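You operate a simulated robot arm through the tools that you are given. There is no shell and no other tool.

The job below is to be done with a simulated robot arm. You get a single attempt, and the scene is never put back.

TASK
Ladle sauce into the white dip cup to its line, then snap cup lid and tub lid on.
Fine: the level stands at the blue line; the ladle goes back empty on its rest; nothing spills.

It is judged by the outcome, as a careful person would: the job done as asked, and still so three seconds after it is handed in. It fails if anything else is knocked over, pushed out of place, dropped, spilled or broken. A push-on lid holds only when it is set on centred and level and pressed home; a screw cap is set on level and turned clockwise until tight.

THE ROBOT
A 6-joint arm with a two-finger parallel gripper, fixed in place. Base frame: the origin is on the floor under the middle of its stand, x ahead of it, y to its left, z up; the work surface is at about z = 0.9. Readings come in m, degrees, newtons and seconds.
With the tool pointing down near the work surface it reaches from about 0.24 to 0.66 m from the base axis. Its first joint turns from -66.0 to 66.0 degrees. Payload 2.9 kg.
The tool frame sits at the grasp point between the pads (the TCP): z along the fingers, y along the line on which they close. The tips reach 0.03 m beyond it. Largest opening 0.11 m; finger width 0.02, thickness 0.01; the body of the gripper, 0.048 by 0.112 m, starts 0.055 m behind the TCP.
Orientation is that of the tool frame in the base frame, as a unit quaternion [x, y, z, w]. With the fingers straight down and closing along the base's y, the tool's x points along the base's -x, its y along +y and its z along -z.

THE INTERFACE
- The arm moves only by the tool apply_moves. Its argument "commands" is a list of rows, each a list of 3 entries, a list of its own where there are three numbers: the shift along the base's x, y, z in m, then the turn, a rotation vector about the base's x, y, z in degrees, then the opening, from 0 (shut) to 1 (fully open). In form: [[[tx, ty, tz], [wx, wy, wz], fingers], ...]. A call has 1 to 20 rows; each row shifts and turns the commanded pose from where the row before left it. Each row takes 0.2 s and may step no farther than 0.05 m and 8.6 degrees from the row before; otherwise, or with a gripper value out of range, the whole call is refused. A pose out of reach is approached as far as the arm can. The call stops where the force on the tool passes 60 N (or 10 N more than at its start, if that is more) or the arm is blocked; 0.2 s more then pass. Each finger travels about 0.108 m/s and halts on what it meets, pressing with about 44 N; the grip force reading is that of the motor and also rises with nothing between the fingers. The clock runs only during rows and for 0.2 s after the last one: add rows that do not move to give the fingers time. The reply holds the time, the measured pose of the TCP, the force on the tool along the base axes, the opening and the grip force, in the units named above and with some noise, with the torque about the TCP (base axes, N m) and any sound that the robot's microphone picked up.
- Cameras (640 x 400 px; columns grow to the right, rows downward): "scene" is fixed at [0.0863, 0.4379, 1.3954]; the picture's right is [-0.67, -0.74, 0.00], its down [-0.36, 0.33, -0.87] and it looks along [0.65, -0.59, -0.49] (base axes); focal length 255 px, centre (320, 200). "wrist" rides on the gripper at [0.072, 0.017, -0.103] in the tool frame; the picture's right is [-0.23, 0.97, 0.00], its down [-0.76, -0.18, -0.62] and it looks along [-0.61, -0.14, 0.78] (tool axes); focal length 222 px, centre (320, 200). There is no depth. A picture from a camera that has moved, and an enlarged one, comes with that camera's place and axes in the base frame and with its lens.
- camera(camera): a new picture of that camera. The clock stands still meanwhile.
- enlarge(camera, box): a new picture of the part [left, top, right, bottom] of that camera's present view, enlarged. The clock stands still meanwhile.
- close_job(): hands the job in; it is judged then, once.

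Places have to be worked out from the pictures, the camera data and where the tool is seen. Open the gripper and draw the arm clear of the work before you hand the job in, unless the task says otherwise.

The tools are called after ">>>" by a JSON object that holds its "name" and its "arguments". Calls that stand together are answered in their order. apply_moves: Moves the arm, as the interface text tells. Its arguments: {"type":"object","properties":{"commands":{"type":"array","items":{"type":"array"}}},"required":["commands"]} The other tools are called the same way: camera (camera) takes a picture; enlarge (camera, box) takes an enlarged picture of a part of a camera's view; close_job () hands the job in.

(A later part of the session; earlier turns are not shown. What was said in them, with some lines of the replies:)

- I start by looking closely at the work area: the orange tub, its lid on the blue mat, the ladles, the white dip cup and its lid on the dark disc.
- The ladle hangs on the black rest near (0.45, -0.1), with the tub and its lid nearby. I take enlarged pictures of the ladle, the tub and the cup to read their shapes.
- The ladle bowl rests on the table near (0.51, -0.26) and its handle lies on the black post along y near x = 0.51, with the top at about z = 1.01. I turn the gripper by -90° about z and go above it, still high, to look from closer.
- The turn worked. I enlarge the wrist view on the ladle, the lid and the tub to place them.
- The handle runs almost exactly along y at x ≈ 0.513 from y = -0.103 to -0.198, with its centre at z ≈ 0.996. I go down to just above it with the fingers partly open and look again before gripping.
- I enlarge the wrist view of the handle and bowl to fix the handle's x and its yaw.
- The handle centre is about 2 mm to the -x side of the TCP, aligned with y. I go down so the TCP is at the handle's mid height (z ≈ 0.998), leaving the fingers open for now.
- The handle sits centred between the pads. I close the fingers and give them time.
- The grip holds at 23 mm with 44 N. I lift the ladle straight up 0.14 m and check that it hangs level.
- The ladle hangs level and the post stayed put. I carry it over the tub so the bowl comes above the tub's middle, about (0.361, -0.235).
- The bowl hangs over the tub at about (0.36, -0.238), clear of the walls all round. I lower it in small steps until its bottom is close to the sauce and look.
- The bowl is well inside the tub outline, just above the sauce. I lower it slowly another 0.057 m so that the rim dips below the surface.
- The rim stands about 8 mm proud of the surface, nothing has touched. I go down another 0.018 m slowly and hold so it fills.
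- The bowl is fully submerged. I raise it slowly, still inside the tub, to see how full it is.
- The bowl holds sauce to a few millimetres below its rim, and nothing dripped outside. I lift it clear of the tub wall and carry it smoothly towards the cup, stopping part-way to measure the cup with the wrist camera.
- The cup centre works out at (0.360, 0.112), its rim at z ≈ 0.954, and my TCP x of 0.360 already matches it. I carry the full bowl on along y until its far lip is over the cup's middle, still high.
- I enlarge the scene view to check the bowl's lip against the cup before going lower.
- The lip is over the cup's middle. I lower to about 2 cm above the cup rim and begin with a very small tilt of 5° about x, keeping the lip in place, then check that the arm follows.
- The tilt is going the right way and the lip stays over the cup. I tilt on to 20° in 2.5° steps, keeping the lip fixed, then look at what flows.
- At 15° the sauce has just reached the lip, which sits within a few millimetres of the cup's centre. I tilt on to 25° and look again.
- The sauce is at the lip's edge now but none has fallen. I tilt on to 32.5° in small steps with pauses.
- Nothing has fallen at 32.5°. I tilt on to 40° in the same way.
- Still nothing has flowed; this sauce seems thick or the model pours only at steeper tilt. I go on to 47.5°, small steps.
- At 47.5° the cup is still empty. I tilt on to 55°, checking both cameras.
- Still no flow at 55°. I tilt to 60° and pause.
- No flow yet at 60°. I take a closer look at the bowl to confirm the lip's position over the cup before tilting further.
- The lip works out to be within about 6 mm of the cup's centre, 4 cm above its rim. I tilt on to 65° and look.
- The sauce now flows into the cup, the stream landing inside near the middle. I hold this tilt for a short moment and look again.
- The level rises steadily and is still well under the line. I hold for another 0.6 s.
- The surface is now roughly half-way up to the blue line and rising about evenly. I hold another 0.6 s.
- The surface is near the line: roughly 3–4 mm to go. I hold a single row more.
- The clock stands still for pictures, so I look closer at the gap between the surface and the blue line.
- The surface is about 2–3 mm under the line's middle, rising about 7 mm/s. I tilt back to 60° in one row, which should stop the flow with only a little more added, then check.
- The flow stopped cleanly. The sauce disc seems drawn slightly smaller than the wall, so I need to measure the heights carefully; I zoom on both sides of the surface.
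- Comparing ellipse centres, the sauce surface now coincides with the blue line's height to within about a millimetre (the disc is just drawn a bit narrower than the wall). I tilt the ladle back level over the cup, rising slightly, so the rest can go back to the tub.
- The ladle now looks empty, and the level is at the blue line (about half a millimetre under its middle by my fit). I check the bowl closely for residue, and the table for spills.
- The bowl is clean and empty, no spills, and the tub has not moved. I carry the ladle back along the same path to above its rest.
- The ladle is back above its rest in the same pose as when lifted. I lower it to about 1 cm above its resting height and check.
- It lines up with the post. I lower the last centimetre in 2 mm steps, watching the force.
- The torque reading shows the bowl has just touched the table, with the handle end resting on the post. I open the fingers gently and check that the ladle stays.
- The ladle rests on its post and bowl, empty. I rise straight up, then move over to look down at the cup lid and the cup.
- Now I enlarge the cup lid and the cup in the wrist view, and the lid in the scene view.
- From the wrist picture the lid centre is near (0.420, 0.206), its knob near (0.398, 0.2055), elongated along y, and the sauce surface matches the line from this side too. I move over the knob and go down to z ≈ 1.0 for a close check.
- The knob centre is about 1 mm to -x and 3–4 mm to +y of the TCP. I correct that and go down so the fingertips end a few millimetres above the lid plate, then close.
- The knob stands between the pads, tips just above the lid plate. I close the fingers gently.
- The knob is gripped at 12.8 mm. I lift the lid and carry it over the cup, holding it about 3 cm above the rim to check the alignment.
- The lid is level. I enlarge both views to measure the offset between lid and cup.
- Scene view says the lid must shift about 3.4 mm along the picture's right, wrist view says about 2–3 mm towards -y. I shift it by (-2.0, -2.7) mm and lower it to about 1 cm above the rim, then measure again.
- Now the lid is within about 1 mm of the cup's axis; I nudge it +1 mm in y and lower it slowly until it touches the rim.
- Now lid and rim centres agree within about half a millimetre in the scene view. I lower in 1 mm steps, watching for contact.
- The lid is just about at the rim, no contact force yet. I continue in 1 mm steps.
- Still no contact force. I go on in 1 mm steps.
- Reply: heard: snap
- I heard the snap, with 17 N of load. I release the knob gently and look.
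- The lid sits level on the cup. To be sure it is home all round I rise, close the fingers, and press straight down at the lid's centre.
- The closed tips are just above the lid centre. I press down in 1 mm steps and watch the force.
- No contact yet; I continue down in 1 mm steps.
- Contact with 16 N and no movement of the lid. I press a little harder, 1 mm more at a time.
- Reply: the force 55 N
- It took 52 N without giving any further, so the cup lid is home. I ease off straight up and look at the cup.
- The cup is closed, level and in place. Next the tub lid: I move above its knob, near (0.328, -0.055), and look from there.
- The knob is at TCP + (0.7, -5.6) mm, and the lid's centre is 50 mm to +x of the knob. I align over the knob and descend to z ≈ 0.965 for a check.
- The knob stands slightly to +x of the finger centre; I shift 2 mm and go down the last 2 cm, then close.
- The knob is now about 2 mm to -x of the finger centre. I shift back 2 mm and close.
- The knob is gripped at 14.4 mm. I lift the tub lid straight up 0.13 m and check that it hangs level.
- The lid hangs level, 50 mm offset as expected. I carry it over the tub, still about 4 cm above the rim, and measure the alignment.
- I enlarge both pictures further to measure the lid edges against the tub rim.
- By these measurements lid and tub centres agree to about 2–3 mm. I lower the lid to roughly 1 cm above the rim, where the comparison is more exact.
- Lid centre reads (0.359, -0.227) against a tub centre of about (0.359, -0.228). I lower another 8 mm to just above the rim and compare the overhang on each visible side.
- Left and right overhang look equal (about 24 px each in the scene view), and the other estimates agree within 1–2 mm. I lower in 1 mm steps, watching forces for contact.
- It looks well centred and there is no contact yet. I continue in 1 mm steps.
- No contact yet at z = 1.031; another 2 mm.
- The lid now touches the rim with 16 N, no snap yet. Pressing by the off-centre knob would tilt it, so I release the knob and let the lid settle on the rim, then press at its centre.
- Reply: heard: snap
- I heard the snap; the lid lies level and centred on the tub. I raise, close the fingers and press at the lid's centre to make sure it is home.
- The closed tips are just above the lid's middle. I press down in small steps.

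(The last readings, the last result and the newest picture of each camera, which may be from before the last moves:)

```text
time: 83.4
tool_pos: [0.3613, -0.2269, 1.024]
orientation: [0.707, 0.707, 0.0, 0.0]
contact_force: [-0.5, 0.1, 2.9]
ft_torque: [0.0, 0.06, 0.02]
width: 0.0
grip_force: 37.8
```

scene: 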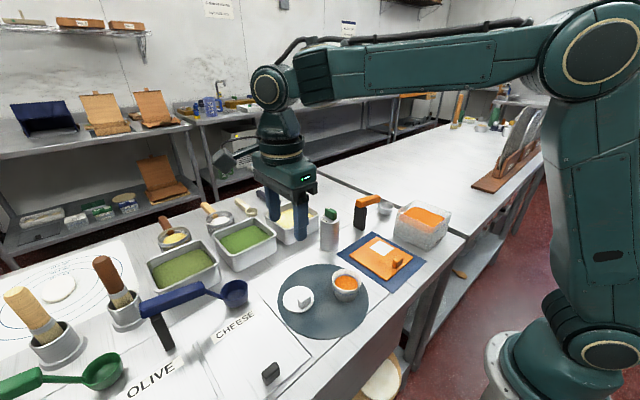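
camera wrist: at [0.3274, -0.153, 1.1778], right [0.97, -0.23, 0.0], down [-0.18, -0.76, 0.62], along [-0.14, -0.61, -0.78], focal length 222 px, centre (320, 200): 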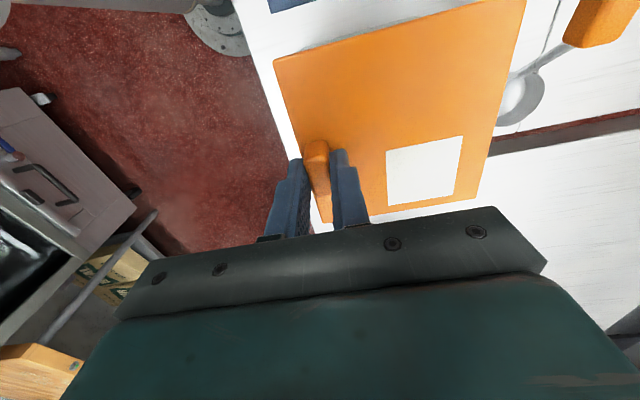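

First touch at 3 N. I press on in 1 mm steps.

>>> {"name": "apply_moves", "arguments": {"commands": [[[0, 0, -0.001], [0, 0, 0], 0.0], [[0, 0, -0.001], [0, 0, 0], 0.0]]}}

```text
time: 84.0
tool_pos: [0.3619, -0.227, 1.0249]
orientation: [0.706, 0.709, 0.0, 0.001]
contact_force: [-8.4, 2.2, 22.4]
ft_torque: [0.06, 0.24, 0.0]
width: 0.0
grip_force: 37.3
```

Firm at 22 N with no give. One more millimetre to press it fully home.

>>> {"name": "apply_moves", "arguments": {"commands": [[[0, 0, -0.001], [0, 0, 0], 0.0]]}}

>>> {"name": "enlarge", "arguments": {"camera": "scene", "box": [385, 185, 460, 260]}}

```text
time: 84.4
tool_pos: [0.3605, -0.2265, 1.0247]
orientation: [0.707, 0.708, 0.0, 0.002]
contact_force: [-10.4, 8.5, 40.9]
ft_torque: [0.28, 0.31, -0.21]
width: 0.0002
grip_force: 37.7
```

```text
5.33 times, centred on (422, 222) of scene
camera zoom: at [0.0855, 0.4384, 1.3953], right [-0.67, -0.74, 0.0], down [-0.36, 0.33, -0.87], along [0.65, -0.59, -0.49], focal length 1362 px, centre (-227, 80)
```

zoom: 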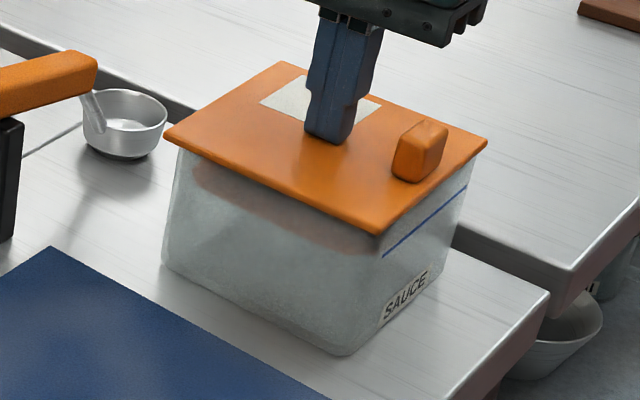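

It holds firm at 41 N, level on all sides. I lift off straight up, open the gripper and draw the arm clear.

>>> {"name": "apply_moves", "arguments": {"commands": [[[0, 0, 0.002], [0, 0, 0], 0.0], [[0, 0, 0.005], [0, 0, 0], 0.0], [[0, 0, 0.02], [0, 0, 0], 0.0], [[0, 0, 0.04], [0, 0, 0], 0.2], [[0, 0, 0.05], [0, 0, 0], 0.5], [[0, 0, 0.05], [0, 0, 0], 0.8], [[0, 0.03, 0.04], [0, 0, 0], 1], [[0, 0.04, 0.03], [0, 0, 0], 1], [[0, 0.045, 0.02], [0, 0, 0], 1], [[0, 0.045, 0.01], [0, 0, 0], 1], [[0, 0, 0], [0, 0, 0], 1]]}}

>>> {"name": "camera", "arguments": {"camera": "scene"}}

>>> {"name": "enlarge", "arguments": {"camera": "scene", "box": [330, 180, 470, 300]}}

>>> {"name": "enlarge", "arguments": {"camera": "scene", "box": [320, 245, 380, 305]}}

>>> {"name": "camera", "arguments": {"camera": "wrist"}}

```text
time: 86.8
tool_pos: [0.3579, -0.0644, 1.2847]
orientation: [0.707, 0.707, 0.001, 0.0]
contact_force: [-0.7, 1.0, -0.5]
ft_torque: [0.04, -0.01, 0.0]
width: 0.1098
grip_force: 0.2
```

```text
taken
```

scene: 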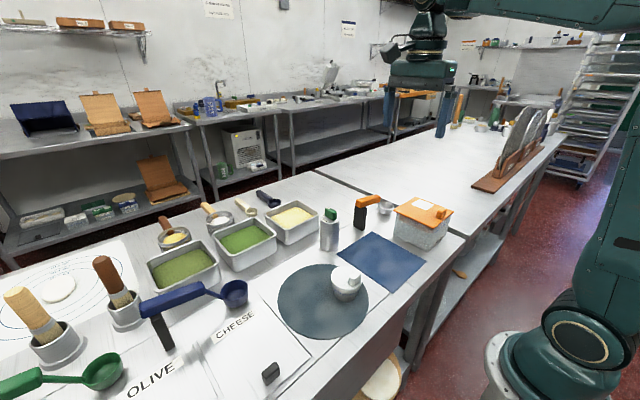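

```text
3.33 times, centred on (400, 240) of scene
camera zoom: at [0.0863, 0.4379, 1.3954], right [-0.67, -0.74, 0.0], down [-0.36, 0.33, -0.87], along [0.65, -0.59, -0.49], focal length 851 px, centre (53, 67)
```

zoom: 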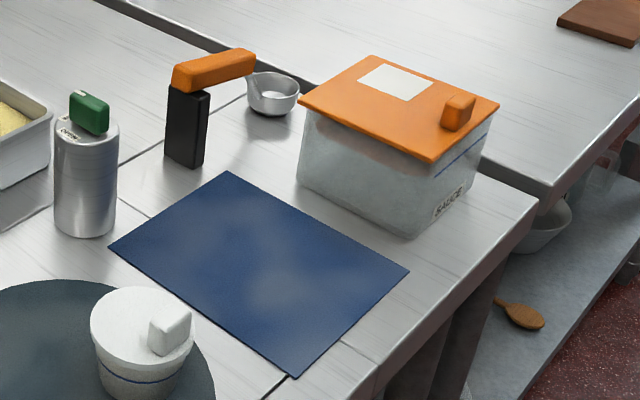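

```text
6.67 times, centred on (350, 275) of scene
camera zoom: at [0.0863, 0.4379, 1.3954], right [-0.67, -0.74, 0.0], down [-0.36, 0.33, -0.87], along [0.65, -0.59, -0.49], focal length 1702 px, centre (120, -300)
```

zoom: 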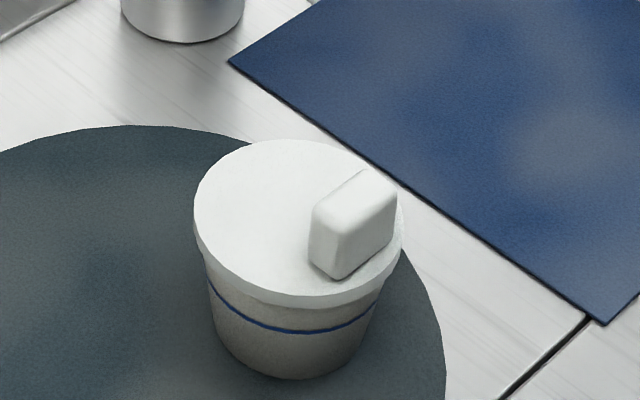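

```text
taken
camera wrist: at [0.3744, 0.0101, 1.389], right [0.97, -0.23, 0.0], down [-0.18, -0.76, 0.62], along [-0.14, -0.61, -0.78], focal length 222 px, centre (320, 200)
```

wrist: 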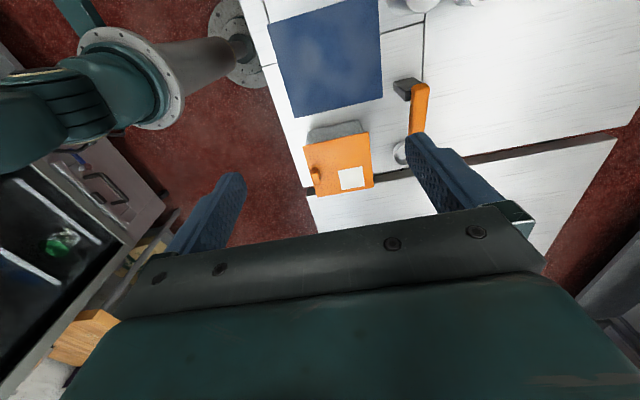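

Everything looks in place. One last close look at the tub lid, the ladle and the empty bowl before handing in.

>>> {"name": "enlarge", "arguments": {"camera": "wrist", "box": [290, 70, 450, 210]}}

>>> {"name": "enlarge", "arguments": {"camera": "scene", "box": [345, 180, 460, 260]}}

```text
2.86 times, centred on (370, 140) of wrist
camera zoom: at [0.3744, 0.0101, 1.389], right [0.97, -0.23, 0.0], down [-0.18, -0.76, 0.62], along [-0.14, -0.61, -0.78], focal length 635 px, centre (177, 371)
```

zoom: 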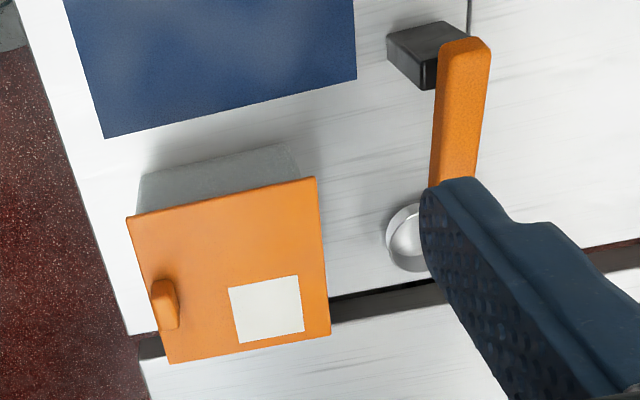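

```text
5.00 times, centred on (402, 220) of scene
camera zoom: at [0.0863, 0.4379, 1.3954], right [-0.67, -0.74, 0.0], down [-0.36, 0.33, -0.87], along [0.65, -0.59, -0.49], focal length 1276 px, centre (-92, 100)
```

zoom: 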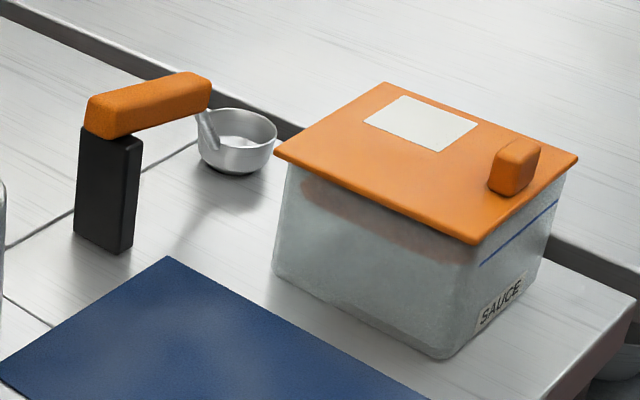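

Both lids sit level and snapped on, and the cup was filled to its blue line. The empty ladle is back on its rest, nothing is spilled or moved, and the arm is clear with the gripper open, so I hand the job in.

>>> {"name": "close_job", "arguments": {}}

```text
The job is handed in.
```

I filled the dip cup to its blue line and snapped both the cup lid and the tub lid on. The job is handed in; I don't have the verdict yet.

- **Level:** one ladleful brought the sauce to the line. By my measurement it stood about half a millimetre below the line's middle, give or take a millimetre, before the lid went on.
- **Ladle:** it poured out completely over the cup and is back on its rest in the same position, empty.
- **Cup lid:** it snapped on as I lowered it. I then pressed its centre to 52 N and it did not move further.
- **Tub lid:** the snap came as I let go of the knob, with the lid resting on the rim. I then pressed its centre to 41 N and it stayed level.
- **Surroundings:** the last pictures show no spills and nothing moved or knocked over. The gripper is open and the arm is clear of the work.
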